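You operate a simulated robot arm through the tools that you are given. There is no shell and no other tool.

You run a simulated robot arm. Do the job below in one go: nothing can be reset, and whatever is moved stays where it is left.

JOB
Shade the side window and turn the first radiator's red knob off.
Fine: blind across, slats shut, radiator door shut; the thermometer shows 21 C at the end.

Only the result counts: the job must be done as asked and must still hold three seconds after the hand-in. Knocking over, shifting, dropping, spilling or breaking anything else fails it.

ROBOT AND FRAMES
A 7-joint arm with a two-finger parallel gripper, fixed in place. Base frame: the origin is on the floor under the middle of its stand, x ahead of it, y to its left, z up. Lengths are in cm, angles in degrees, forces in N, time in s.
With the tool pointing down near the work surface it reaches from about 30 to 86 cm from the base axis. Its first joint turns from -143.0 to 143.0 degrees. Payload 3 kg.
Tool frame: the origin (TCP) lies between the finger pads and is the grasp point; the fingertips stand 3 cm ahead of it; z points along the fingers, y is the line along which they close. The gripper opens to 9.4 cm. The fingers are 2.8 cm wide and 1 cm thick; the gripper's body (5 by 9.6 cm) begins 5.5 cm behind the TCP.
Orientation is told as [roll, pitch, yaw] about the base's x, y, z axes, in that order, counted from this pose: with the fingers straight down and closing along the base's y, the tool's x points along the base's -x, its y along +y and its z along -z.

CONTROLS
- The arm moves only by the tool nudge_tool. Its argument "motion" is a list of rows, each a list of 6 numbers: the shift along the tool's x, y, z in cm, then the turn, a rotation vector about the tool's x, y, z in degrees. In form: [[x, y, z, rx, ry, rz], ...]. A call has 1 to 20 rows; each row is the pose to reach, as a shift and turn from the pose commanded when the call began, along the tool's axes at that moment. "fingers" is the gripper command, from -1 (shut) to 1 (fully open), values between in proportion, set as the call begins (left out, the last holds). Rows are played at 5 a second. More than 5 cm and 8.6 degrees between two rows, or a gripper value outside its range, and nothing of the call is played. Where a pose cannot be reached the arm comes as near as it can. A force on the tool above 90 N (or 10 N above the force at the start of the call, whichever is more), or a blocked arm, ends the call early, and 0.2 s more pass. Each finger travels about 7.2 cm/s and halts on what it meets, pressing with about 24 N; the grip force reading is that of the motor and also rises with nothing between the fingers. The clock runs only during rows and for 0.2 s after the last one: add rows that repeat a pose to give the fingers time. It gives the time, the measured TCP pose, the force on the tool (base axes), the opening and the grip force at its end, in the units of the frame above (readings bear some noise), with the torque about the TCP (base axes, N m) and any sound that the robot's microphone picked up.
- Cameras (640 x 400 px; columns grow to the right, rows downward): "scene" is now at [3, 17.44, 152.01]; the picture's right is [0.31, -0.95, 0.00], its down [-0.62, -0.20, -0.76] and it looks along [0.73, 0.23, -0.65] (base axes); focal length 251 px, centre (320, 200). "wrist" rides on the gripper at [7.6, 1.4, -10.2] in the tool frame; the picture's right is [-0.18, 0.98, 0.00], its down [-0.75, -0.14, -0.64] and it looks along [-0.63, -0.12, 0.77] (tool axes); focal length 243 px, centre (320, 200). There is no depth. A picture from a camera that has moved, and an enlarged one, comes with that camera's place and axes in the base frame and with its lens.
- snapshot(camera): a new picture of that camera. The clock stands still meanwhile.
- aim_head(pan, tilt): turns the head with the scene camera to pan (to the left, within 155 degrees either way) and tilt (down, from -29 to 69), counted from straight ahead of the robot. It gives what a move gives.
- enlarge(camera, box): a new picture of the part [left, top, right, bottom] of that camera's present view, enlarged. The clock stands still meanwhile.
- job_done(): hands the job in; it is judged then, once.

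Nothing tells you positions but the pictures and the camera data. Unless the task says otherwise, let go and move clear before handing in.

The tools are called after "Request:" by a JSON object that holds its "name" and its "arguments". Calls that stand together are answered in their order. nudge_tool: Moves the arm, as the interface text tells. Its arguments: {"type":"object","properties":{"motion":{"type":"array"},"fingers":{"type":"number"}},"required":["motion"]} The other tools are called the same way: aim_head (pan, tilt) turns the head that bears the scene camera; snapshot (camera) takes a picture; enlarge (camera, box) takes an enlarged picture of a part of a camera's view; job_done () hands the job in.

At the start:

```text
time_s: 0.0
tool_pos: [37.62, 24.75, 135.29]
ee_rot: [0.0, 0.0, 0.0]
force: [-0.3, -0.2, -0.5]
wrist_torque: [0.03, -0.01, -0.04]
gripper_width: 9.4
grasp_force: 0.0
head pan, tilt (commanded): [17.8, 40.3]
```

scene: 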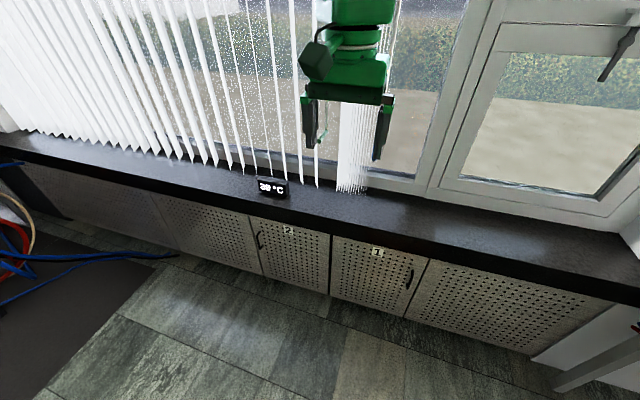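
wrist: 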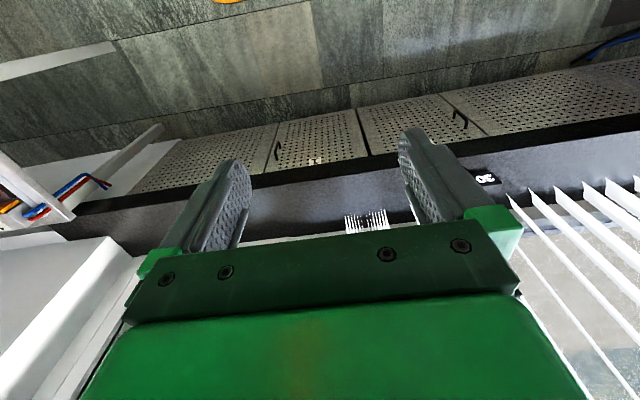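

I see a window wall with vertical blinds (slats partly open), a windowsill with a thermometer showing about 30 °C, and low radiator doors marked 2 and 1 beneath it. I'll look around with the head camera first before moving anything.

Request:
{"name": "enlarge", "arguments": {"camera": "scene", "box": [220, 100, 460, 330]}}

Request:
{"name": "aim_head", "arguments": {"pan": 17.8, "tilt": 5}}

Request:
{"name": "snapshot", "arguments": {"camera": "scene"}}

```text
1.74 times, centred on (340, 215) of scene
camera zoom: at [3.0, 17.44, 152.01], right [0.31, -0.95, 0.0], down [-0.62, -0.2, -0.76], along [0.73, 0.23, -0.65], focal length 437 px, centre (285, 174)
```

zoom: 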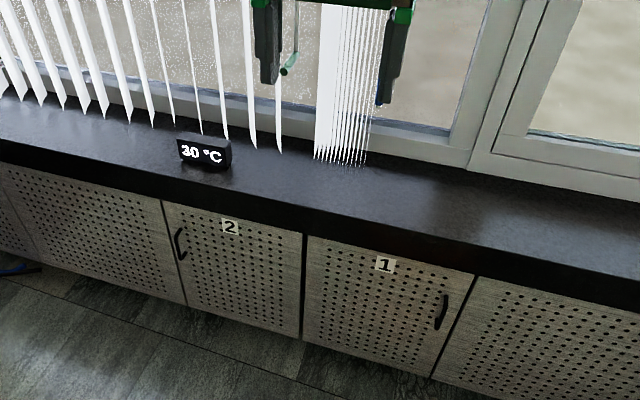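

```text
time_s: 1.0
tool_pos: [37.58, 24.68, 135.32]
ee_rot: [0.0, 0.0, -0.1]
force: [0.2, 0.3, -0.4]
wrist_torque: [0.0, 0.02, 0.01]
gripper_width: 9.42
grasp_force: 0.0
head pan, tilt (commanded): [17.8, 5.0]
```

```text
taken
camera scene: at [3.67, 17.66, 157.62], right [0.31, -0.95, 0.0], down [-0.08, -0.03, -1.0], along [0.95, 0.3, -0.09], focal length 251 px, centre (320, 200)
```

scene: 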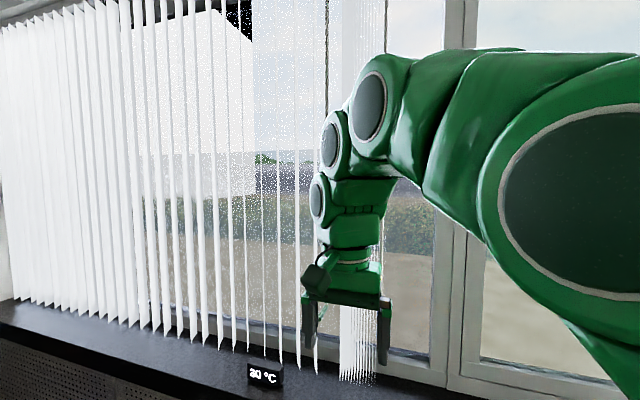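

A vertical blind hangs over the left part of this window, and a stack of bunched slats hangs behind the gripper. I'll look left and right to find the "side window" and any control cords.

Request:
{"name": "aim_head", "arguments": {"pan": -40, "tilt": 15}}

Request:
{"name": "snapshot", "arguments": {"camera": "scene"}}

Request:
{"name": "aim_head", "arguments": {"pan": 75, "tilt": 15}}

Request:
{"name": "snapshot", "arguments": {"camera": "scene"}}

Request:
{"name": "aim_head", "arguments": {"pan": -100, "tilt": 20}}

Request:
{"name": "snapshot", "arguments": {"camera": "scene"}}

Request:
{"name": "aim_head", "arguments": {"pan": 140, "tilt": 20}}

Request:
{"name": "snapshot", "arguments": {"camera": "scene"}}

```text
time_s: 2.3
tool_pos: [37.55, 24.76, 135.23]
ee_rot: [0.0, 0.0, 0.1]
force: [0.0, 0.3, 0.6]
wrist_torque: [-0.03, -0.01, 0.02]
gripper_width: 9.45
grasp_force: 0.0
head pan, tilt (commanded): [-40.0, 15.0]
```

```text
taken
camera scene: at [2.09, 8.85, 156.01], right [-0.64, -0.77, 0.0], down [-0.2, 0.17, -0.97], along [0.74, -0.62, -0.26], focal length 251 px, centre (320, 200)
```

scene: 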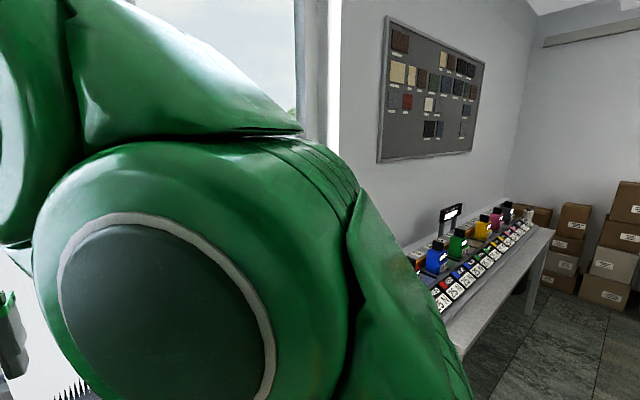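

```text
time_s: 4.2
tool_pos: [37.48, 24.84, 135.24]
ee_rot: [0.0, 0.0, 0.0]
force: [-1.4, -0.3, -0.8]
wrist_torque: [-0.01, -0.02, 0.0]
gripper_width: 9.38
grasp_force: 0.0
head pan, tilt (commanded): [75.0, 15.0]
```

```text
taken
camera scene: at [-2.65, 23.87, 156.01], right [0.97, -0.26, 0.0], down [-0.07, -0.25, -0.97], along [0.25, 0.93, -0.26], focal length 251 px, centre (320, 200)
```

scene: 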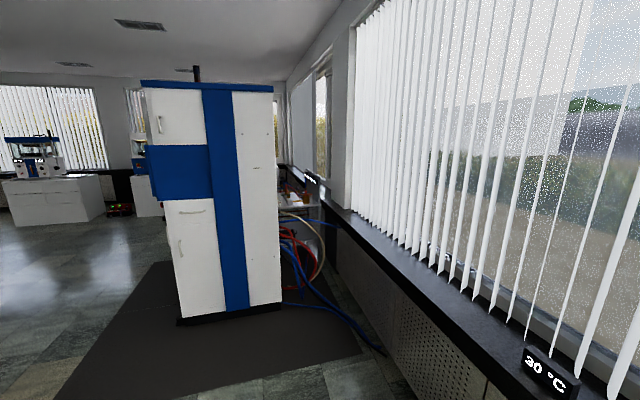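

```text
time_s: 6.9
tool_pos: [37.4, 24.82, 135.28]
ee_rot: [-0.1, 0.0, 0.0]
force: [0.2, 0.2, -0.2]
wrist_torque: [-0.03, 0.03, -0.07]
gripper_width: 9.39
grasp_force: 0.1
head pan, tilt (commanded): [-100.0, 20.0]
```

```text
taken
camera scene: at [-6.69, 5.68, 155.2], right [-0.98, 0.17, 0.0], down [0.06, 0.34, -0.94], along [-0.16, -0.93, -0.34], focal length 251 px, centre (320, 200)
```

scene: 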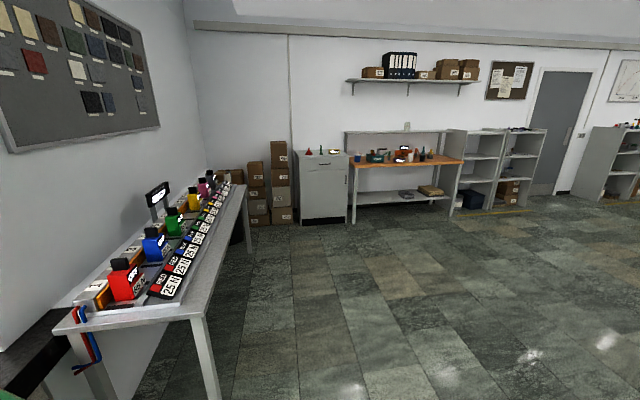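

```text
time_s: 10.2
tool_pos: [37.5, 24.81, 135.2]
ee_rot: [0.1, -0.1, 0.0]
force: [-0.1, -0.7, 0.2]
wrist_torque: [0.02, 0.02, 0.0]
gripper_width: 9.4
grasp_force: 0.1
head pan, tilt (commanded): [140.0, 20.0]
```

```text
taken
camera scene: at [-12.21, 20.84, 155.2], right [0.64, 0.77, 0.0], down [0.26, -0.22, -0.94], along [-0.72, 0.6, -0.34], focal length 251 px, centre (320, 200)
```

scene: 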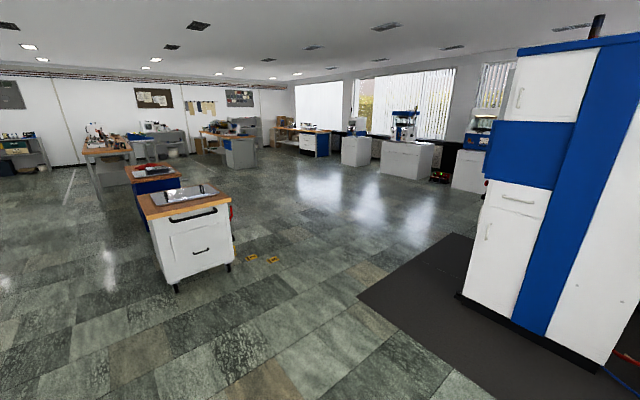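

The room is understood roughly: the window wall straight ahead at about x=70–80 is the one with the blind. I'll look up at the blind's head rail and its wand, and zoom on the details.

Request:
{"name": "aim_head", "arguments": {"pan": 25, "tilt": -25}}

Request:
{"name": "snapshot", "arguments": {"camera": "scene"}}

Request:
{"name": "aim_head", "arguments": {"pan": 0, "tilt": -10}}

Request:
{"name": "snapshot", "arguments": {"camera": "scene"}}

Request:
{"name": "aim_head", "arguments": {"pan": 0, "tilt": 50}}

Request:
{"name": "snapshot", "arguments": {"camera": "scene"}}

Request:
{"name": "aim_head", "arguments": {"pan": 45, "tilt": 5}}

Request:
{"name": "snapshot", "arguments": {"camera": "scene"}}

```text
time_s: 12.2
tool_pos: [37.56, 24.82, 135.24]
ee_rot: [0.0, 0.0, 0.0]
force: [1.1, -0.1, 0.0]
wrist_torque: [0.0, 0.02, 0.01]
gripper_width: 9.38
grasp_force: 0.0
head pan, tilt (commanded): [25.0, -25.0]
```

```text
taken
camera scene: at [1.36, 17.85, 161.99], right [0.42, -0.91, 0.0], down [0.38, 0.18, -0.91], along [0.82, 0.38, 0.42], focal length 251 px, centre (320, 200)
```

scene: 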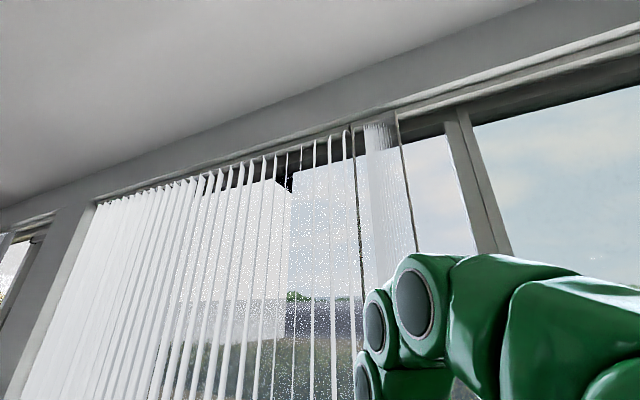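

```text
time_s: 13.1
tool_pos: [37.54, 24.76, 135.27]
ee_rot: [0.0, 0.0, -0.1]
force: [-0.4, 0.3, 0.3]
wrist_torque: [0.0, -0.03, -0.01]
gripper_width: 9.41
grasp_force: 0.1
head pan, tilt (commanded): [0.0, -10.0]
```

```text
taken
camera scene: at [3.35, 14.85, 159.96], right [0.0, -1.0, 0.0], down [0.17, 0.0, -0.98], along [0.98, 0.0, 0.17], focal length 251 px, centre (320, 200)
```

scene: 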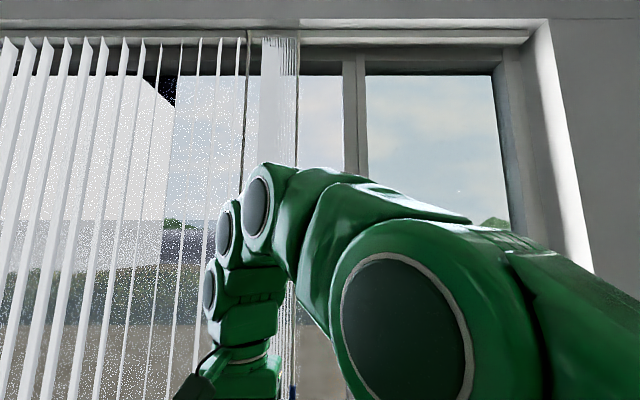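

```text
time_s: 14.4
tool_pos: [37.48, 24.95, 135.36]
ee_rot: [0.0, 0.0, 0.0]
force: [0.6, 0.1, 0.0]
wrist_torque: [0.0, -0.04, 0.0]
gripper_width: 9.43
grasp_force: 0.1
head pan, tilt (commanded): [0.0, 50.0]
```

```text
taken
camera scene: at [2.63, 14.85, 150.64], right [0.0, -1.0, 0.0], down [-0.77, 0.0, -0.64], along [0.64, 0.0, -0.77], focal length 251 px, centre (320, 200)
```

scene: 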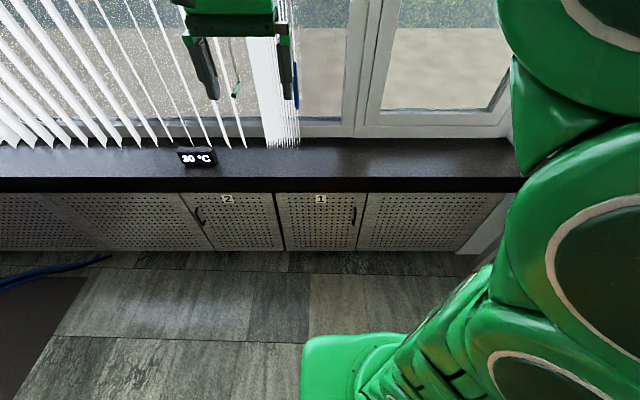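

```text
time_s: 15.5
tool_pos: [37.41, 24.82, 135.18]
ee_rot: [-0.1, 0.1, 0.0]
force: [-0.4, 0.2, 0.0]
wrist_torque: [0.0, -0.04, -0.03]
gripper_width: 9.39
grasp_force: 0.0
head pan, tilt (commanded): [45.0, 5.0]
```

```text
taken
camera scene: at [1.43, 21.34, 157.62], right [0.71, -0.71, 0.0], down [-0.06, -0.06, -1.0], along [0.7, 0.7, -0.09], focal length 251 px, centre (320, 200)
```

scene: 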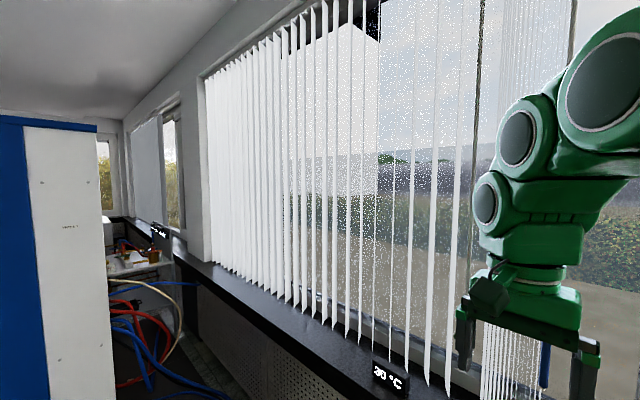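

I see two thin control wands near the stack of slats, one with a green tip on its left and one with a blue tip on its right. I'm moving the arm to the right, clear of everything, so I can look at the wands and the radiator doors without it blocking.

Request:
{"name": "nudge_tool", "arguments": {"motion": [[0, -4, 0, 0, 0, 0], [0, -8, 0, 0, 0, 0], [0, -12, 0, 0, 0, 0], [0, -16, 0, 0, 0, 0], [0, -20, 0, 0, 0, 0], [0, -24, 0, 0, 0, 0], [0, -28, 0, 0, 0, 0], [0, -32, 0, 0, 0, 0], [0, -36, 0, 0, 0, 0], [0, -40, 0, 0, 0, 0], [0, -40, 0, 0, 0, 0]]}}

Request:
{"name": "aim_head", "arguments": {"pan": 10, "tilt": 10}}

Request:
{"name": "snapshot", "arguments": {"camera": "scene"}}

Request:
{"name": "snapshot", "arguments": {"camera": "wrist"}}

```text
time_s: 17.9
tool_pos: [37.51, -15.53, 135.46]
ee_rot: [0.1, 0.0, 0.1]
force: [-0.1, 0.8, 0.1]
wrist_torque: [0.0, 0.03, 0.0]
gripper_width: 9.42
grasp_force: 0.1
head pan, tilt (commanded): [45.0, 5.0]
```

```text
time_s: 18.9
tool_pos: [37.62, -15.34, 135.48]
ee_rot: [0.0, 0.0, 0.1]
force: [-0.3, -0.2, 0.0]
wrist_torque: [0.02, 0.0, 0.02]
gripper_width: 9.4
grasp_force: 0.0
head pan, tilt (commanded): [10.0, 10.0]
```

```text
taken
camera scene: at [4.08, 16.46, 156.83], right [0.17, -0.98, 0.0], down [-0.17, -0.03, -0.98], along [0.97, 0.17, -0.17], focal length 251 px, centre (320, 200)
```

scene: 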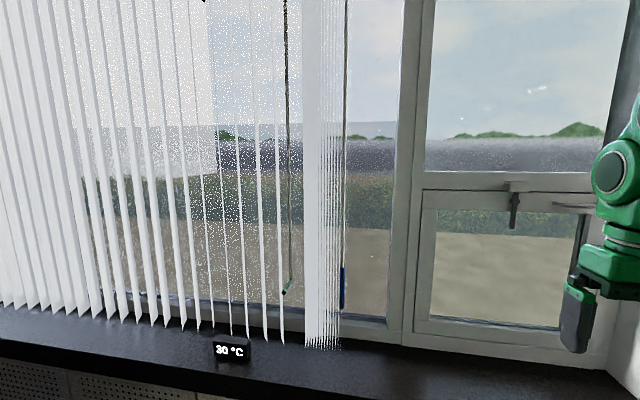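

```text
taken
camera wrist: at [30.02, -13.89, 145.72], right [0.18, 0.98, 0.0], down [0.75, -0.14, 0.64], along [0.63, -0.12, -0.77], focal length 243 px, centre (320, 200)
```

wrist: 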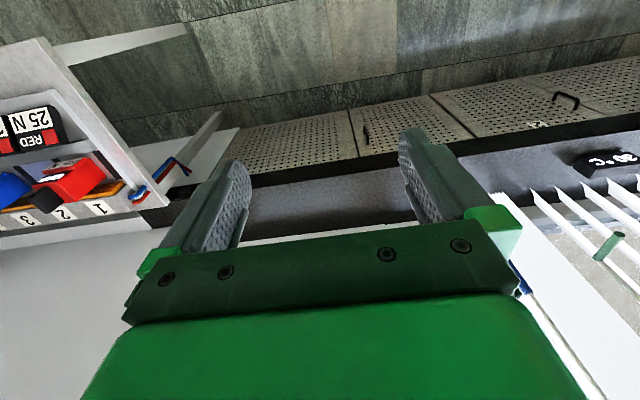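

Now the wands are clear: a green-ended crank-like wand left of the stack and a blue-handled wand right of it. I'm zooming in on both, and on the rail.

Request:
{"name": "enlarge", "arguments": {"camera": "scene", "box": [250, 220, 380, 360]}}

Request:
{"name": "aim_head", "arguments": {"pan": 10, "tilt": -20}}

Request:
{"name": "snapshot", "arguments": {"camera": "scene"}}

Request:
{"name": "enlarge", "arguments": {"camera": "scene", "box": [200, 60, 400, 220]}}

Request:
{"name": "aim_head", "arguments": {"pan": 10, "tilt": 45}}

Request:
{"name": "snapshot", "arguments": {"camera": "scene"}}

Request:
{"name": "enlarge", "arguments": {"camera": "scene", "box": [200, 60, 420, 260]}}

```text
2.86 times, centred on (315, 290) of scene
camera zoom: at [4.08, 16.46, 156.83], right [0.17, -0.98, 0.0], down [-0.17, -0.03, -0.98], along [0.97, 0.17, -0.17], focal length 718 px, centre (334, -57)
```

zoom: 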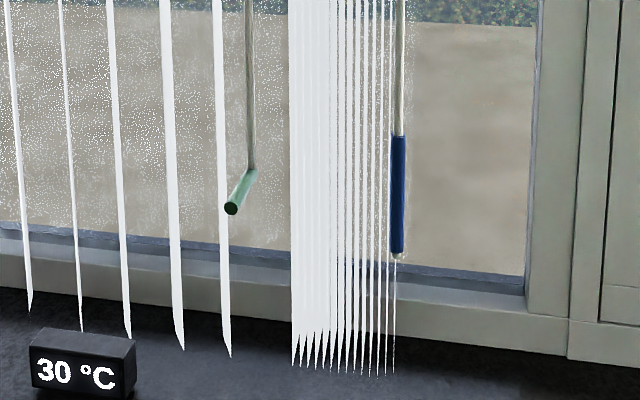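

```text
time_s: 19.9
tool_pos: [37.61, -15.18, 135.51]
ee_rot: [-0.1, 0.0, 0.0]
force: [0.2, 0.7, 0.3]
wrist_torque: [-0.01, 0.0, 0.0]
gripper_width: 9.39
grasp_force: 0.0
head pan, tilt (commanded): [10.0, -20.0]
```

```text
taken
camera scene: at [2.42, 16.16, 161.35], right [0.17, -0.98, 0.0], down [0.34, 0.06, -0.94], along [0.93, 0.16, 0.34], focal length 251 px, centre (320, 200)
```

scene: 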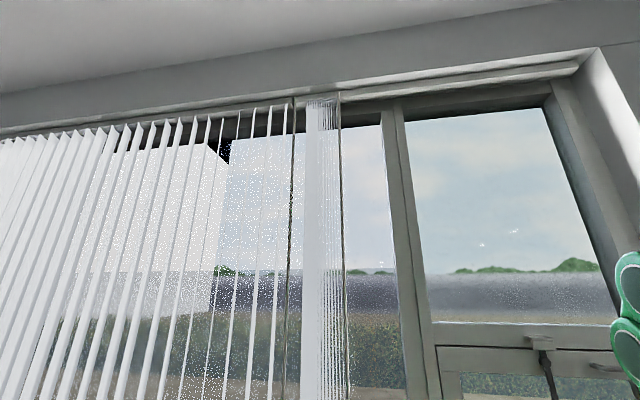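

```text
2.50 times, centred on (300, 140) of scene
camera zoom: at [2.42, 16.16, 161.35], right [0.17, -0.98, 0.0], down [0.34, 0.06, -0.94], along [0.93, 0.16, 0.34], focal length 628 px, centre (370, 350)
```

zoom: 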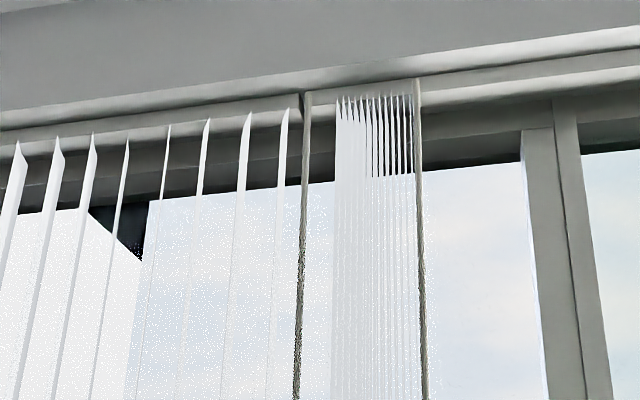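

```text
time_s: 21.2
tool_pos: [37.68, -15.21, 135.56]
ee_rot: [0.0, 0.0, 0.0]
force: [0.8, -0.3, -0.3]
wrist_torque: [0.01, 0.04, -0.01]
gripper_width: 9.39
grasp_force: 0.1
head pan, tilt (commanded): [10.0, 45.0]
```

```text
taken
camera scene: at [2.94, 16.25, 151.34], right [0.17, -0.98, 0.0], down [-0.7, -0.12, -0.71], along [0.7, 0.12, -0.71], focal length 251 px, centre (320, 200)
```

scene: 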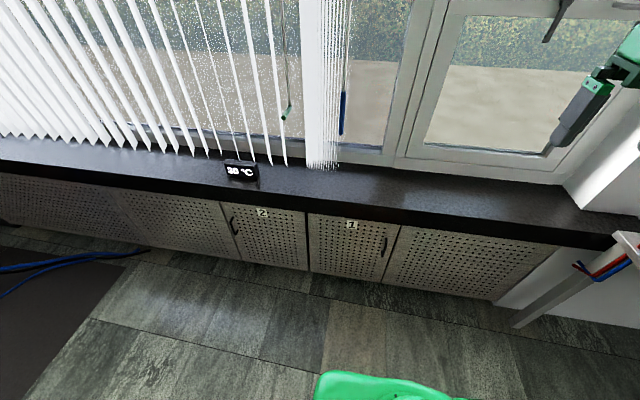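

```text
2.00 times, centred on (310, 160) of scene
camera zoom: at [2.94, 16.25, 151.34], right [0.17, -0.98, 0.0], down [-0.7, -0.12, -0.71], along [0.7, 0.12, -0.71], focal length 503 px, centre (340, 280)
```

zoom: 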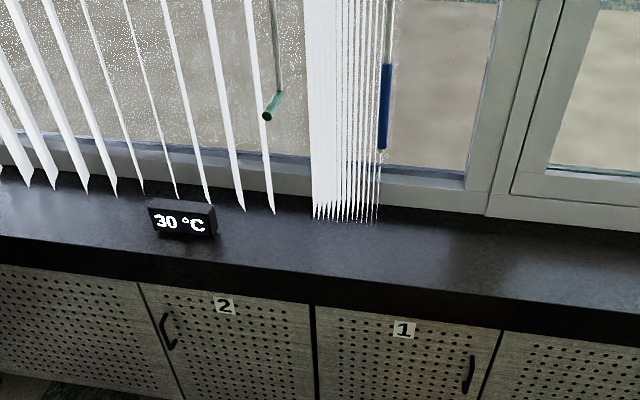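

The right-hand blind hangs on its own rail: I take the blue-handled draw wand to be at about (87, 23, 103–118) and the green crank handle at (81–89, 43, 110). Thermometer is at about (92, 77, 72) and door 1's handle at about (80, -2.5, 45). I'll bring the tool horizontal and in front of the blue wand, still 20 cm short of it.

Request:
{"name": "nudge_tool", "arguments": {"motion": [[-2, 3, 2, 0, -7.5, 0], [-4, 6, 4, 0, -15, 0], [-6, 9, 6, 0, -22.5, 0], [-8, 12, 8, 0, -30, 0], [-10, 15, 10, 0, -37.5, 0], [-12, 18, 12, 0, -45, 0], [-14, 21, 14, 0, -52.5, 0], [-16, 24, 16, 0, -60, 0], [-18, 27, 18, 0, -67.5, 0], [-20, 30, 20, 0, -75, 0], [-22, 34, 22, 0, -82.5, 0], [-24, 38, 25, 0, -90, 0], [-24, 38, 25, 0, -90, 0]], "fingers": 1}}

Request:
{"name": "snapshot", "arguments": {"camera": "scene"}}

Request:
{"name": "snapshot", "arguments": {"camera": "wrist"}}

```text
refused: row 12 steps farther than a row can; nothing moved
```

```text
taken
camera scene: at [2.94, 16.25, 151.34], right [0.17, -0.98, 0.0], down [-0.7, -0.12, -0.71], along [0.7, 0.12, -0.71], focal length 251 px, centre (320, 200)
```

scene: 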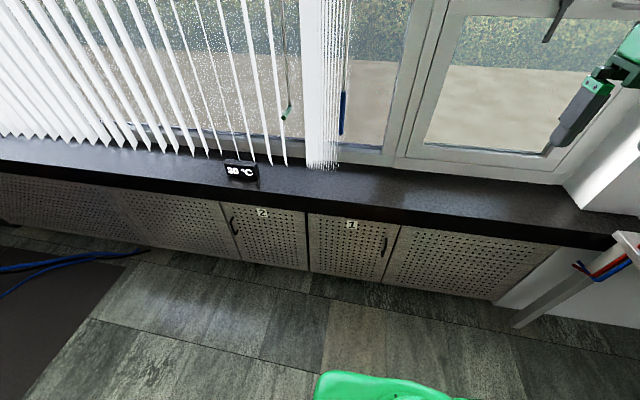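

```text
taken
camera wrist: at [30.01, -13.89, 145.72], right [0.18, 0.98, 0.0], down [0.75, -0.14, 0.64], along [0.63, -0.12, -0.77], focal length 243 px, centre (320, 200)
```

wrist: 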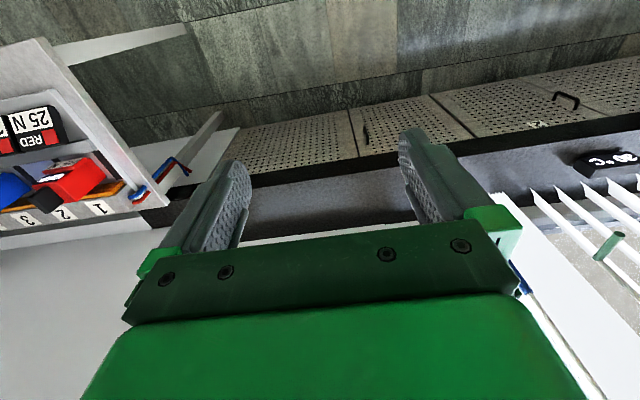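

The last step was slightly too large, so nothing moved; the view is unchanged. I'm resending the same approach with even, smaller steps.

Request:
{"name": "nudge_tool", "arguments": {"motion": [[-1.8, 2.7, 1.8, 0, -6.5, 0], [-3.6, 5.4, 3.6, 0, -13, 0], [-5.4, 8.1, 5.4, 0, -19.5, 0], [-7.2, 10.8, 7.2, 0, -26, 0], [-9, 13.5, 9, 0, -32.5, 0], [-10.8, 16.2, 10.8, 0, -39, 0], [-12.6, 18.9, 12.6, 0, -45.5, 0], [-14.4, 21.6, 14.4, 0, -52, 0], [-16.2, 24.3, 16.2, 0, -58.5, 0], [-18, 27, 18, 0, -65, 0], [-19.8, 29.7, 19.8, 0, -71.5, 0], [-21.6, 32.4, 21.6, 0, -78, 0], [-23.4, 35.1, 23.4, 0, -84.5, 0], [-25.2, 37.8, 25.2, 0, -90, 0], [-25.2, 37.8, 25.2, 0, -90, 0]], "fingers": 1}}

Request:
{"name": "snapshot", "arguments": {"camera": "scene"}}

Request:
{"name": "snapshot", "arguments": {"camera": "wrist"}}

```text
time_s: 24.4
tool_pos: [62.94, 23.69, 114.07]
ee_rot: [154.0, -90.0, -154.2]
force: [0.0, 0.3, 0.5]
wrist_torque: [0.03, 0.02, -0.02]
gripper_width: 9.38
grasp_force: 0.1
out of reach, approached as far as the arm can: row 10, 11, 12, 13, 14, 15
head pan, tilt (commanded): [10.0, 45.0]
```

```text
taken
camera scene: at [2.93, 16.26, 151.33], right [0.17, -0.98, 0.0], down [-0.7, -0.12, -0.71], along [0.7, 0.12, -0.71], focal length 251 px, centre (320, 200)
```

scene: 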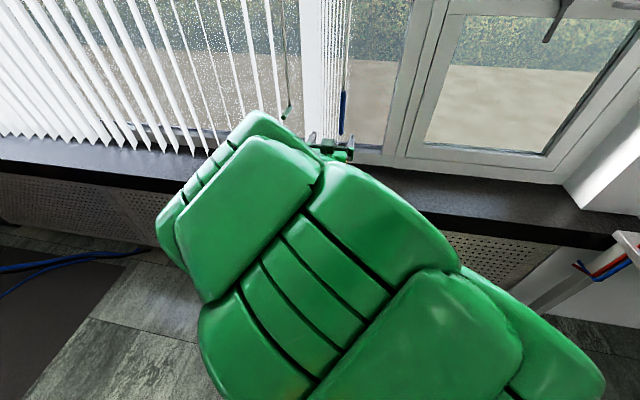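

```text
taken
camera wrist: at [52.67, 25.11, 106.28], right [0.0, 0.98, 0.18], down [-0.64, -0.14, 0.75], along [0.77, -0.12, 0.63], focal length 243 px, centre (320, 200)
```

wrist: 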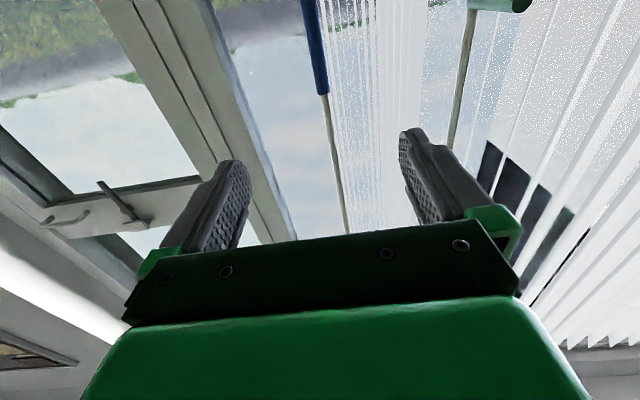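

The tool is now horizontal at (63, 23.7, 114), facing the blind; the blue wand shows just beyond between the fingers, at about y=23.3. I'll advance part way and look again.

Request:
{"name": "nudge_tool", "arguments": {"motion": [[0, 0, 4, 0, 0, 0], [0, 0, 8, 0, 0, 0], [0, 0, 12, 0, 0, 0], [0, 0, 14, 0, 0, 0], [0, 0, 14, 0, 0, 0]]}}

Request:
{"name": "snapshot", "arguments": {"camera": "wrist"}}

Request:
{"name": "aim_head", "arguments": {"pan": 10, "tilt": 25}}

Request:
{"name": "snapshot", "arguments": {"camera": "scene"}}

```text
time_s: 25.6
tool_pos: [76.93, 23.8, 113.87]
ee_rot: [-28.5, -90.0, 28.5]
force: [-0.2, 0.4, 0.6]
wrist_torque: [0.0, -0.01, 0.02]
gripper_width: 9.37
grasp_force: 0.1
head pan, tilt (commanded): [10.0, 45.0]
```

```text
taken
camera wrist: at [66.72, 25.29, 106.13], right [0.0, 0.98, 0.18], down [-0.64, -0.14, 0.75], along [0.77, -0.12, 0.63], focal length 243 px, centre (320, 200)
```

wrist: 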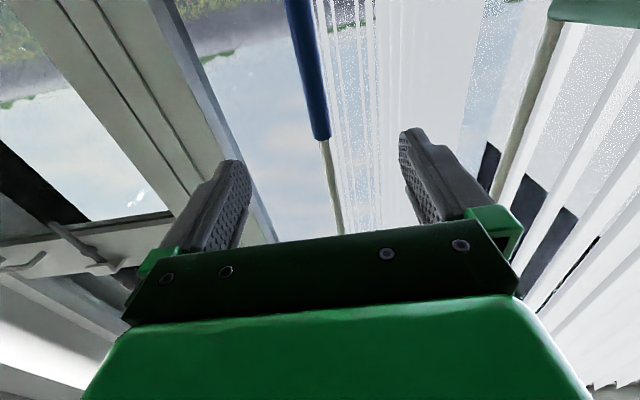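

```text
time_s: 26.4
tool_pos: [76.94, 23.85, 113.86]
ee_rot: [-15.7, -90.1, 15.7]
force: [-0.1, -0.1, -0.1]
wrist_torque: [-0.03, -0.01, 0.02]
gripper_width: 9.38
grasp_force: 0.1
head pan, tilt (commanded): [10.0, 25.0]
```

```text
taken
camera scene: at [4.0, 16.45, 154.38], right [0.17, -0.98, 0.0], down [-0.42, -0.07, -0.91], along [0.89, 0.16, -0.42], focal length 251 px, centre (320, 200)
```

scene: 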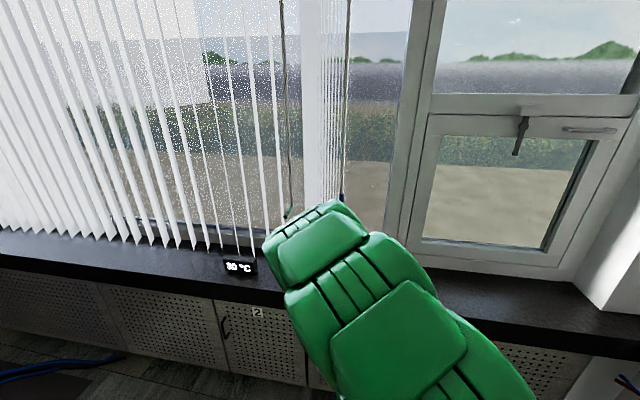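

By two-view triangulation the blue wand is at about (90.5, 23.3) with its grip's top at z≈117.5. Before closing in, I want a close look at how near the slat edges are to the wand.

Request:
{"name": "enlarge", "arguments": {"camera": "wrist", "box": [250, 0, 450, 125]}}

Request:
{"name": "enlarge", "arguments": {"camera": "scene", "box": [250, 0, 400, 220]}}

```text
3.20 times, centred on (350, 62) of wrist
camera zoom: at [66.7, 25.31, 106.15], right [0.0, 0.98, 0.18], down [-0.64, -0.14, 0.75], along [0.77, -0.12, 0.63], focal length 776 px, centre (224, 640)
```

zoom: 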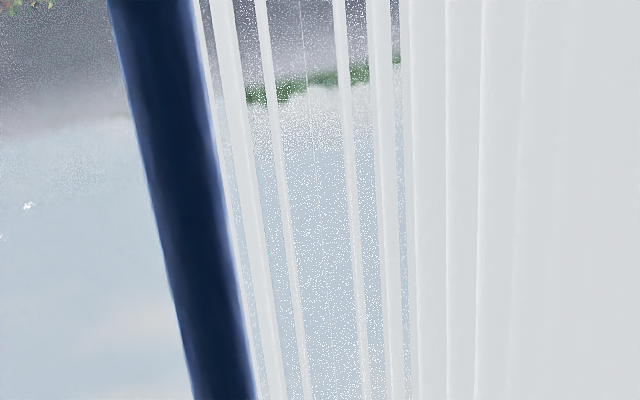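

```text
1.82 times, centred on (325, 110) of scene
camera zoom: at [4.0, 16.45, 154.38], right [0.17, -0.98, 0.0], down [-0.42, -0.07, -0.91], along [0.89, 0.16, -0.42], focal length 457 px, centre (311, 364)
```

zoom: 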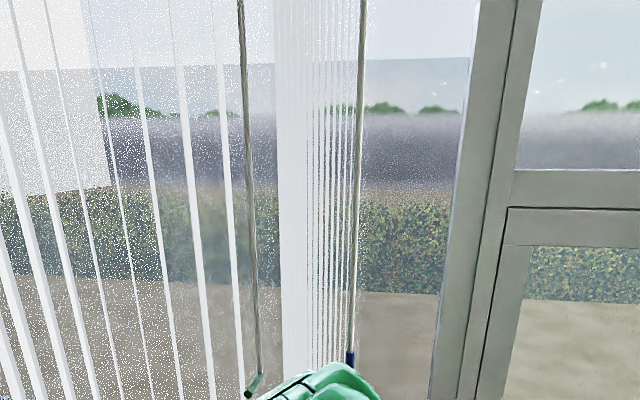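

The wand's grip is about 2 cm thick, with the slat edges a few cm behind it. I'll lower slightly, narrow the opening to about 6 cm, and advance in small steps.

Request:
{"name": "nudge_tool", "arguments": {"motion": [[1.5, -0.3, 2.5, 0, 0, 0], [3, -0.5, 5, 0, 0, 0], [3, -0.5, 7, 0, 0, 0], [3, -0.5, 9, 0, 0, 0], [3, -0.5, 9, 0, 0, 0]], "fingers": 0.28}}

Request:
{"name": "snapshot", "arguments": {"camera": "wrist"}}

```text
time_s: 27.6
tool_pos: [85.85, 23.41, 110.69]
ee_rot: [-30.6, -89.9, 30.6]
force: [0.3, 0.9, 0.6]
wrist_torque: [0.03, -0.01, 0.02]
gripper_width: 6.03
grasp_force: 0.1
head pan, tilt (commanded): [10.0, 25.0]
```

```text
taken
camera wrist: at [75.6, 24.82, 103.05], right [0.0, 0.98, 0.18], down [-0.64, -0.14, 0.75], along [0.77, -0.12, 0.63], focal length 243 px, centre (320, 200)
```

wrist: 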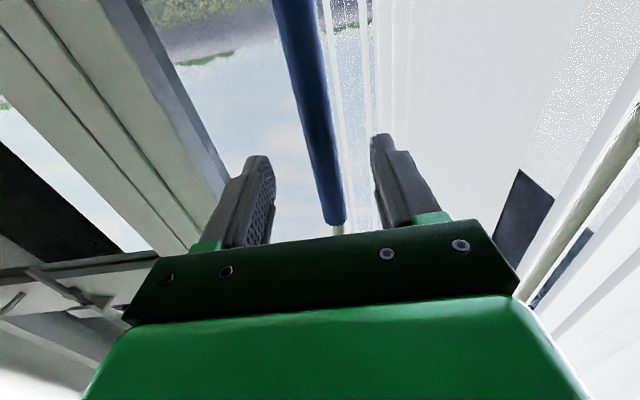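

The blue grip now lies between the fingers at about (89, 23.6). I'll advance the last 3 cm and close on it.

Request:
{"name": "nudge_tool", "arguments": {"motion": [[0, 0.2, 1.5, 0, 0, 0], [0, 0.2, 3, 0, 0, 0], [0, 0.2, 3, 0, 0, 0]]}}

Request:
{"name": "nudge_tool", "arguments": {"motion": [[0, 0, 0, 0, 0, 0], [0, 0, 0, 0, 0, 0], [0, 0, 0, 0, 0, 0], [0, 0, 0, 0, 0, 0]], "fingers": -1}}

Request:
{"name": "snapshot", "arguments": {"camera": "wrist"}}

Request:
{"name": "snapshot", "arguments": {"camera": "scene"}}

```text
time_s: 28.4
tool_pos: [88.87, 23.42, 110.74]
ee_rot: [-136.3, -90.1, 136.3]
force: [0.3, 1.1, 0.7]
wrist_torque: [0.04, -0.02, 0.02]
gripper_width: 6.01
grasp_force: 0.0
head pan, tilt (commanded): [10.0, 25.0]
```

```text
time_s: 29.4
tool_pos: [88.84, 23.57, 110.69]
ee_rot: [-62.8, -90.0, 62.8]
force: [1.3, 1.9, -0.3]
wrist_torque: [0.06, 0.19, -0.02]
gripper_width: 1.95
grasp_force: 45.2
head pan, tilt (commanded): [10.0, 25.0]
```

```text
taken
camera wrist: at [78.61, 24.97, 103.15], right [0.0, 0.98, 0.18], down [-0.64, -0.14, 0.75], along [0.77, -0.12, 0.63], focal length 243 px, centre (320, 200)
```

wrist: 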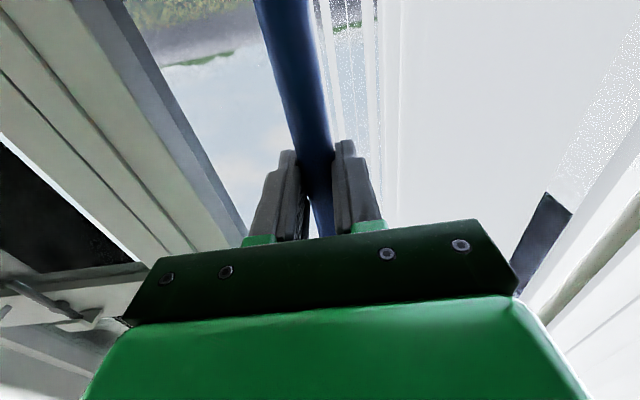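

```text
taken
camera scene: at [4.01, 16.45, 154.39], right [0.17, -0.98, 0.0], down [-0.42, -0.07, -0.91], along [0.89, 0.16, -0.42], focal length 251 px, centre (320, 200)
```

scene: 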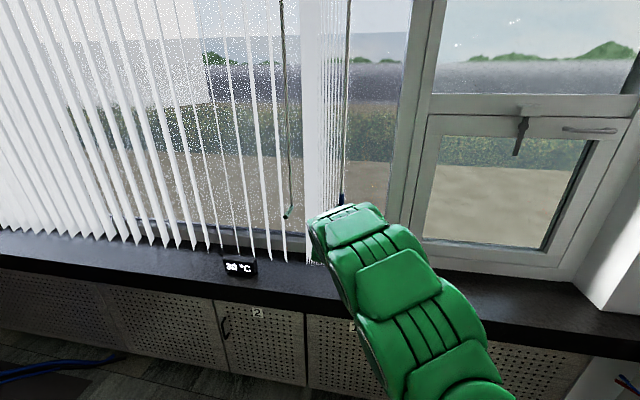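

The grip on the blue wand is firm (1.95 cm between the fingers). I'll pull it to the right (-y), gently at first.

Request:
{"name": "nudge_tool", "arguments": {"motion": [[0, -1, 0, 0, 0, 0], [0, -2.5, 0, 0, 0, 0], [0, -4.5, 0, 0, 0, 0], [0, -6.5, 0, 0, 0, 0], [0, -8.5, 0, 0, 0, 0], [0, -10.5, 0, 0, 0, 0], [0, -12.5, 0, 0, 0, 0], [0, -14.5, 0, 0, 0, 0], [0, -16, 0, 0, 0, 0]]}}

Request:
{"name": "snapshot", "arguments": {"camera": "scene"}}

Request:
{"name": "snapshot", "arguments": {"camera": "wrist"}}

```text
time_s: 31.4
tool_pos: [88.9, 7.3, 110.78]
ee_rot: [141.9, -90.0, -141.8]
force: [-3.8, 0.3, 4.6]
wrist_torque: [-0.12, 1.43, -0.04]
gripper_width: 1.97
grasp_force: 44.6
head pan, tilt (commanded): [10.0, 25.0]
```

```text
taken
camera scene: at [3.99, 16.44, 154.39], right [0.17, -0.98, 0.0], down [-0.42, -0.07, -0.91], along [0.89, 0.16, -0.42], focal length 251 px, centre (320, 200)
```

scene: 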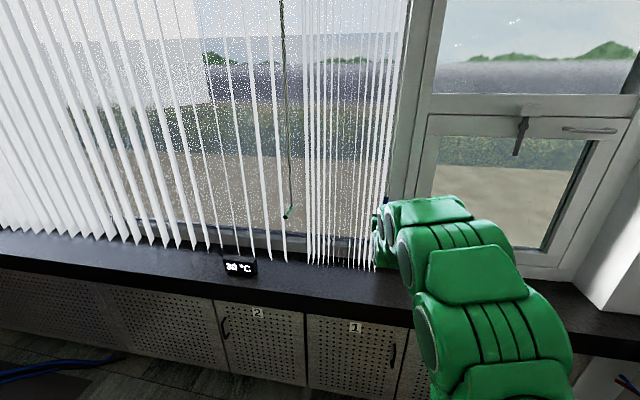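

```text
taken
camera wrist: at [78.66, 8.86, 103.13], right [0.0, 0.98, 0.18], down [-0.64, -0.14, 0.75], along [0.77, -0.12, 0.63], focal length 243 px, centre (320, 200)
```

wrist: 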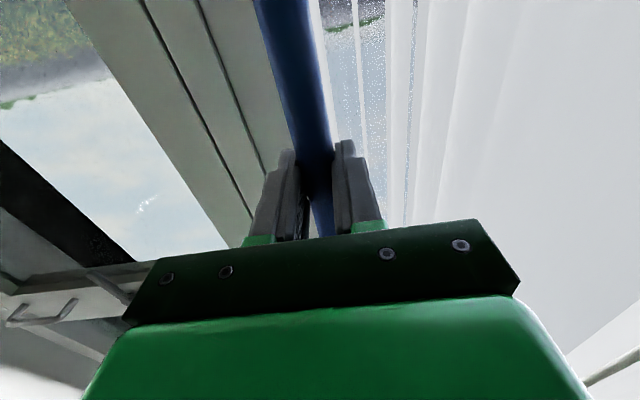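

The slats are spreading evenly along the rail as the wand moves. I'll keep pulling right, slowly yawing the hand so the arm keeps its reach.

Request:
{"name": "nudge_tool", "arguments": {"motion": [[0, -2, 0, 1.5, 0, 0], [0, -4, 0, 3, 0, 0], [0, -6, 0, 4.5, 0, 0], [0, -8, 0, 6, 0, 0], [0, -10, 0, 7.5, 0, 0], [0, -12, 0, 9, 0, 0], [0, -14, 0, 10.5, 0, 0], [0, -16, 0, 12, 0, 0], [0, -18, 0, 13.5, 0, 0], [0, -20, 0, 15, 0, 0], [0, -22, 0, 16, 0, 0], [0, -24, 0, 17, 0, 0]]}}

Request:
{"name": "aim_head", "arguments": {"pan": -10, "tilt": 15}}

Request:
{"name": "snapshot", "arguments": {"camera": "scene"}}

Request:
{"name": "snapshot", "arguments": {"camera": "wrist"}}

```text
time_s: 34.0
tool_pos: [88.9, -16.53, 110.75]
ee_rot: [-158.4, -90.0, 141.5]
force: [16.7, 1.0, 2.7]
wrist_torque: [-0.08, -0.61, 0.05]
gripper_width: 1.96
grasp_force: 45.0
head pan, tilt (commanded): [10.0, 25.0]
```

```text
time_s: 34.9
tool_pos: [88.81, -16.45, 110.76]
ee_rot: [-178.2, -90.0, 161.3]
force: [20.0, -1.8, 5.9]
wrist_torque: [-0.09, -0.28, 0.04]
gripper_width: 1.98
grasp_force: 45.3
head pan, tilt (commanded): [-10.0, 15.0]
```

```text
taken
camera scene: at [4.15, 13.23, 156.01], right [-0.17, -0.98, 0.0], down [-0.26, 0.04, -0.97], along [0.95, -0.17, -0.26], focal length 251 px, centre (320, 200)
```

scene: 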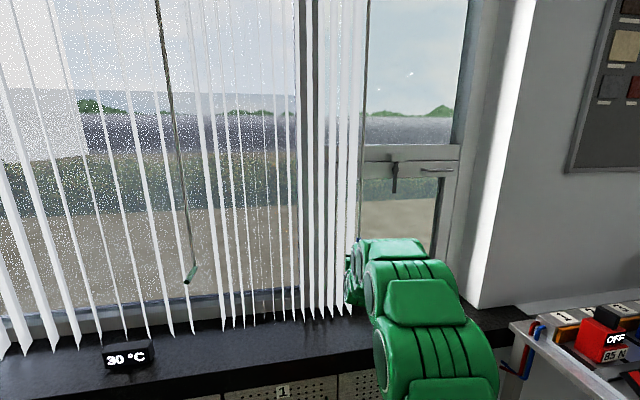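

```text
taken
camera wrist: at [79.46, -12.13, 103.11], right [0.29, 0.94, 0.18], down [-0.66, 0.05, 0.75], along [0.7, -0.34, 0.63], focal length 243 px, centre (320, 200)
```

wrist: 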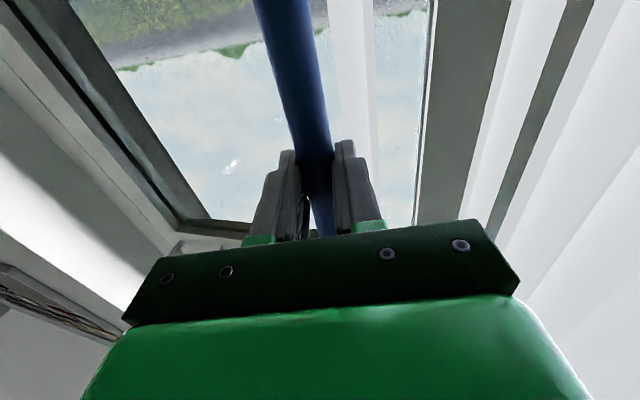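

The blind is now about halfway across, but there's a steady 20 N push toward the window on the hand. I'll ease the hand slightly toward the window to see if that relieves it.

Request:
{"name": "nudge_tool", "arguments": {"motion": [[0, 0.15, 0.48, 0, 0, 0], [0, 0.15, 0.48, 0, 0, 0]]}}

Request:
{"name": "enlarge", "arguments": {"camera": "scene", "box": [280, 180, 480, 340]}}

```text
time_s: 35.5
tool_pos: [89.19, -16.66, 110.69]
ee_rot: [30.6, -89.8, -47.8]
force: [-84.9, -3.3, 0.9]
wrist_torque: [-0.14, 0.0, -0.38]
gripper_width: 1.98
grasp_force: 45.2
head pan, tilt (commanded): [-10.0, 15.0]
```

```text
2.50 times, centred on (380, 260) of scene
camera zoom: at [3.98, 13.22, 156.02], right [-0.17, -0.98, 0.0], down [-0.25, 0.04, -0.97], along [0.95, -0.17, -0.26], focal length 628 px, centre (170, 50)
```

zoom: 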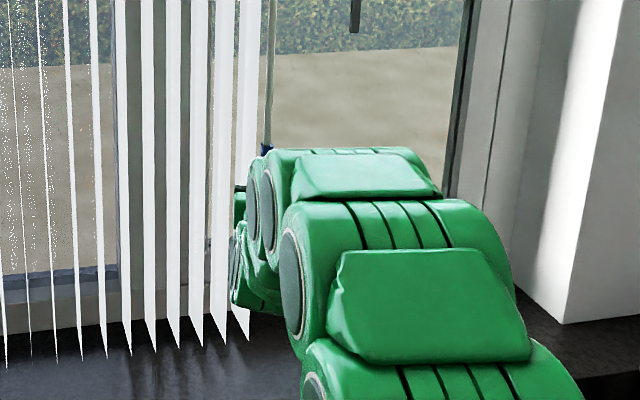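

The wand is rigid in x, so the hand must stay at x≈88.85; I'll undo that small shift and continue pulling right along the same line.

Request:
{"name": "nudge_tool", "arguments": {"motion": [[0, -0.1, -0.33, 0, 0, 0], [0, -1.06, -0.04, 0.5, 0, 0], [0, -2.97, 0.55, 2, 0, 0], [0, -4.88, 1.13, 3.5, 0, 0], [0, -6.79, 1.72, 5, 0, 0], [0, -8.71, 2.3, 6.5, 0, 0], [0, -10.62, 2.89, 8, 0, 0], [0, -12.53, 3.47, 9.5, 0, 0], [0, -14.44, 4.06, 11, 0, 0], [0, -16.36, 4.64, 12.5, 0, 0], [0, -18.27, 5.23, 14, 0, 0], [0, -20.18, 5.81, 15.5, 0, 0]]}}

Request:
{"name": "snapshot", "arguments": {"camera": "scene"}}

Request:
{"name": "snapshot", "arguments": {"camera": "wrist"}}

```text
time_s: 38.1
tool_pos: [89.07, -37.26, 110.75]
ee_rot: [-101.9, -89.8, 69.4]
force: [42.0, 3.1, 2.0]
wrist_torque: [0.37, 0.23, 0.24]
gripper_width: 1.99
grasp_force: 45.2
head pan, tilt (commanded): [-10.0, 15.0]
```

```text
taken
camera scene: at [4.2, 13.22, 156.01], right [-0.17, -0.98, 0.0], down [-0.26, 0.04, -0.97], along [0.95, -0.17, -0.26], focal length 251 px, centre (320, 200)
```

scene: 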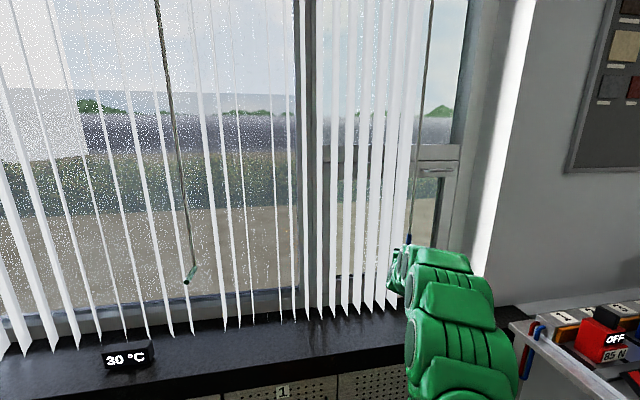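

```text
taken
camera wrist: at [81.15, -30.66, 103.07], right [0.53, 0.83, 0.18], down [-0.62, 0.23, 0.75], along [0.58, -0.51, 0.63], focal length 243 px, centre (320, 200)
```

wrist: 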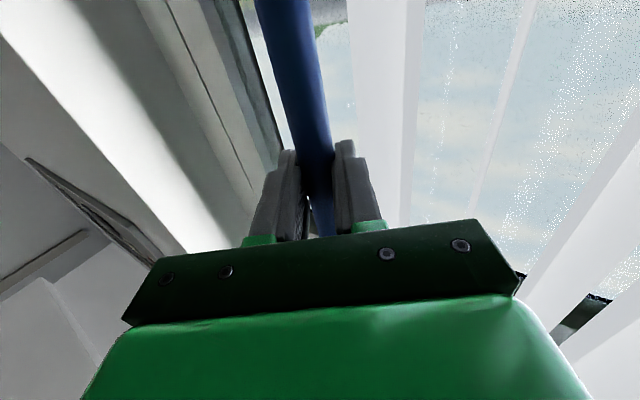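

Force toward the window has built up to 42 N again, so the rail line seems to drift slightly outward; I'll correct for that. First a look at where the rail ends, to know how far is left.

Request:
{"name": "aim_head", "arguments": {"pan": -15, "tilt": -20}}

Request:
{"name": "snapshot", "arguments": {"camera": "scene"}}

Request:
{"name": "enlarge", "arguments": {"camera": "scene", "box": [200, 40, 460, 200]}}

```text
time_s: 39.1
tool_pos: [89.11, -37.4, 110.7]
ee_rot: [-141.8, -89.8, 109.4]
force: [45.0, 3.1, 8.2]
wrist_torque: [0.0, -0.15, 0.21]
gripper_width: 1.98
grasp_force: 45.4
head pan, tilt (commanded): [-15.0, -20.0]
```

```text
taken
camera scene: at [2.34, 12.88, 161.35], right [-0.26, -0.97, 0.0], down [0.33, -0.09, -0.94], along [0.91, -0.24, 0.34], focal length 251 px, centre (320, 200)
```

scene: 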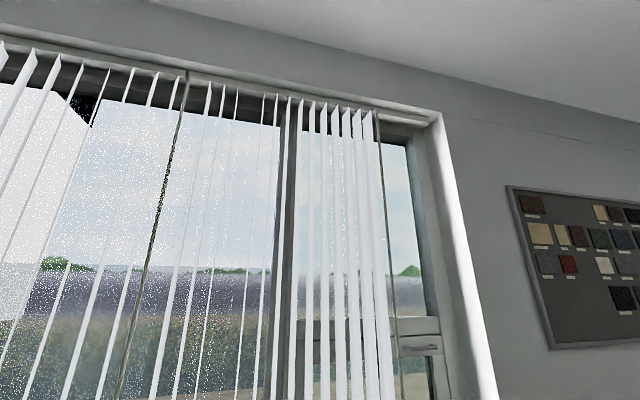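

```text
2.46 times, centred on (330, 120) of scene
camera zoom: at [2.34, 12.88, 161.35], right [-0.26, -0.97, 0.0], down [0.33, -0.09, -0.94], along [0.91, -0.24, 0.34], focal length 619 px, centre (295, 397)
```

zoom: 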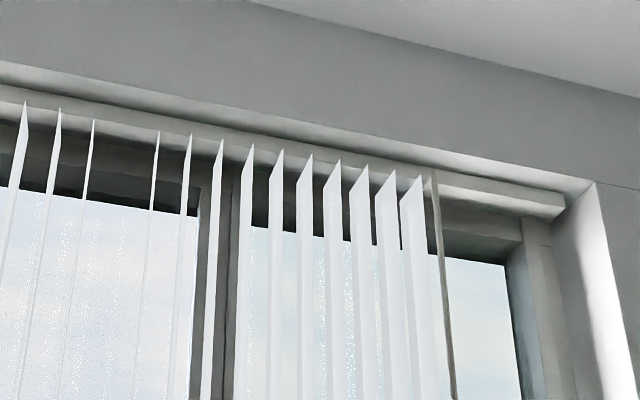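

The rail ends at about y=-66 and the wand is at y=-37. I'll correct x by +0.17 cm, stop yawing, and pull on.

Request:
{"name": "nudge_tool", "arguments": {"motion": [[0, 0.09, 0.14, 0, 0, 0], [0, -0.75, 0.68, 0, 0, 0], [0, -2.44, 1.76, 0, 0, 0], [0, -4.13, 2.83, 0, 0, 0], [0, -5.81, 3.9, 0, 0, 0], [0, -7.5, 4.98, 0, 0, 0], [0, -9.19, 6.05, 0, 0, 0], [0, -10.87, 7.13, 0, 0, 0], [0, -12.56, 8.2, 0, 0, 0], [0, -14.25, 9.28, 0, 0, 0], [0, -15.1, 9.81, 0, 0, 0]]}}

Request:
{"name": "snapshot", "arguments": {"camera": "scene"}}

Request:
{"name": "snapshot", "arguments": {"camera": "wrist"}}

```text
time_s: 41.5
tool_pos: [89.2, -55.55, 110.82]
ee_rot: [5.5, -89.9, -37.9]
force: [-27.3, 3.2, -7.9]
wrist_torque: [0.28, 0.12, -0.17]
gripper_width: 1.97
grasp_force: 44.9
head pan, tilt (commanded): [-15.0, -20.0]
```

```text
taken
camera scene: at [2.24, 12.86, 161.36], right [-0.26, -0.97, 0.0], down [0.33, -0.09, -0.94], along [0.91, -0.24, 0.34], focal length 251 px, centre (320, 200)
```

scene: 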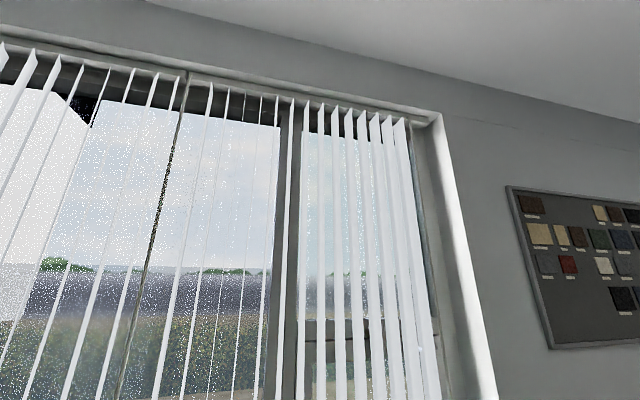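

```text
taken
camera wrist: at [81.35, -48.89, 103.11], right [0.53, 0.83, 0.18], down [-0.62, 0.23, 0.75], along [0.58, -0.51, 0.63], focal length 243 px, centre (320, 200)
```

wrist: 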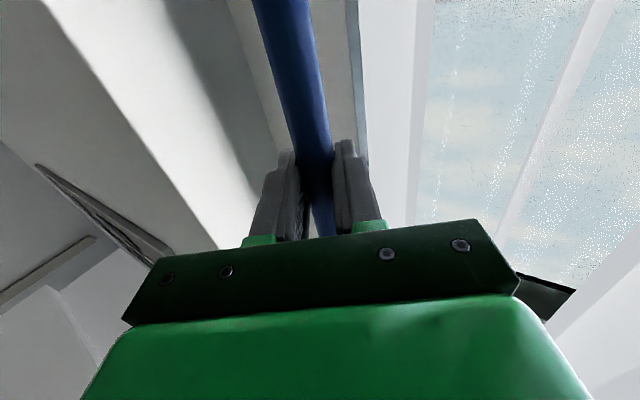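

The leading slat is nearly at the window's right edge; about 8–10 cm remain. I'll pull the rest in short steps and watch for the end stop.

Request:
{"name": "nudge_tool", "arguments": {"motion": [[0, -0.05, -0.08, 0, 0, 0], [0, -0.9, 0.45, 0, 0, 0], [0, -1.74, 0.99, 0, 0, 0], [0, -2.58, 1.53, 0, 0, 0], [0, -3.43, 2.07, 0, 0, 0], [0, -4.27, 2.6, 0, 0, 0], [0, -5.11, 3.14, 0, 0, 0], [0, -5.96, 3.68, 0, 0, 0]]}}

Request:
{"name": "enlarge", "arguments": {"camera": "scene", "box": [200, 40, 460, 200]}}

```text
time_s: 43.3
tool_pos: [89.25, -62.52, 110.76]
ee_rot: [-123.7, -89.9, 91.3]
force: [34.6, 3.1, -9.1]
wrist_torque: [-0.23, -0.57, 0.16]
gripper_width: 1.98
grasp_force: 45.2
head pan, tilt (commanded): [-15.0, -20.0]
```

```text
2.46 times, centred on (330, 120) of scene
camera zoom: at [2.35, 12.86, 161.35], right [-0.26, -0.97, 0.0], down [0.33, -0.09, -0.94], along [0.91, -0.24, 0.34], focal length 619 px, centre (295, 397)
```

zoom: 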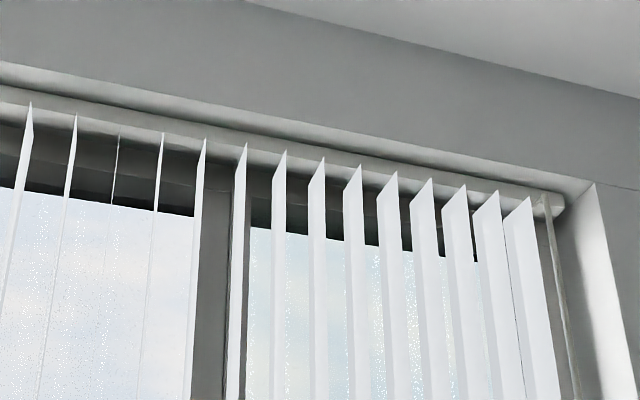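

The wand is now almost at the rail's end. I'll nudge the last few centimetres until it meets the stop.

Request:
{"name": "nudge_tool", "arguments": {"motion": [[0, 0.06, 0.09, 0, 0, 0], [0, -0.36, 0.36, 0, 0, 0], [0, -0.78, 0.63, 0, 0, 0], [0, -1.2, 0.9, 0, 0, 0], [0, -1.62, 1.17, 0, 0, 0], [0, -2.05, 1.43, 0, 0, 0]]}}

Request:
{"name": "enlarge", "arguments": {"camera": "scene", "box": [200, 40, 460, 200]}}

```text
time_s: 44.7
tool_pos: [89.21, -65.01, 110.83]
ee_rot: [-59.1, -90.0, 26.6]
force: [16.7, 0.8, 3.2]
wrist_torque: [0.16, 0.47, 0.07]
gripper_width: 1.95
grasp_force: 44.9
head pan, tilt (commanded): [-15.0, -20.0]
```

```text
2.46 times, centred on (330, 120) of scene
camera zoom: at [2.3, 12.87, 161.35], right [-0.26, -0.97, 0.0], down [0.33, -0.09, -0.94], along [0.91, -0.24, 0.34], focal length 619 px, centre (295, 397)
```

zoom: 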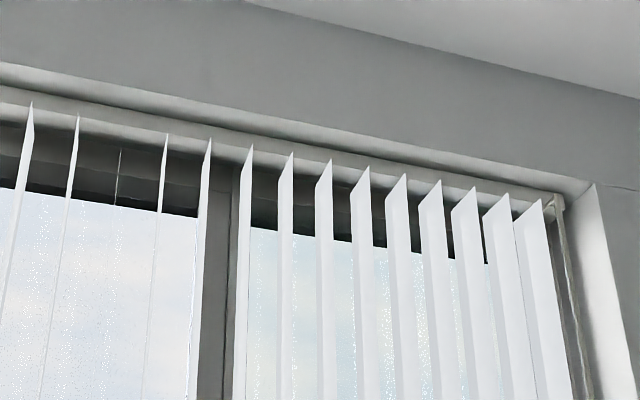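

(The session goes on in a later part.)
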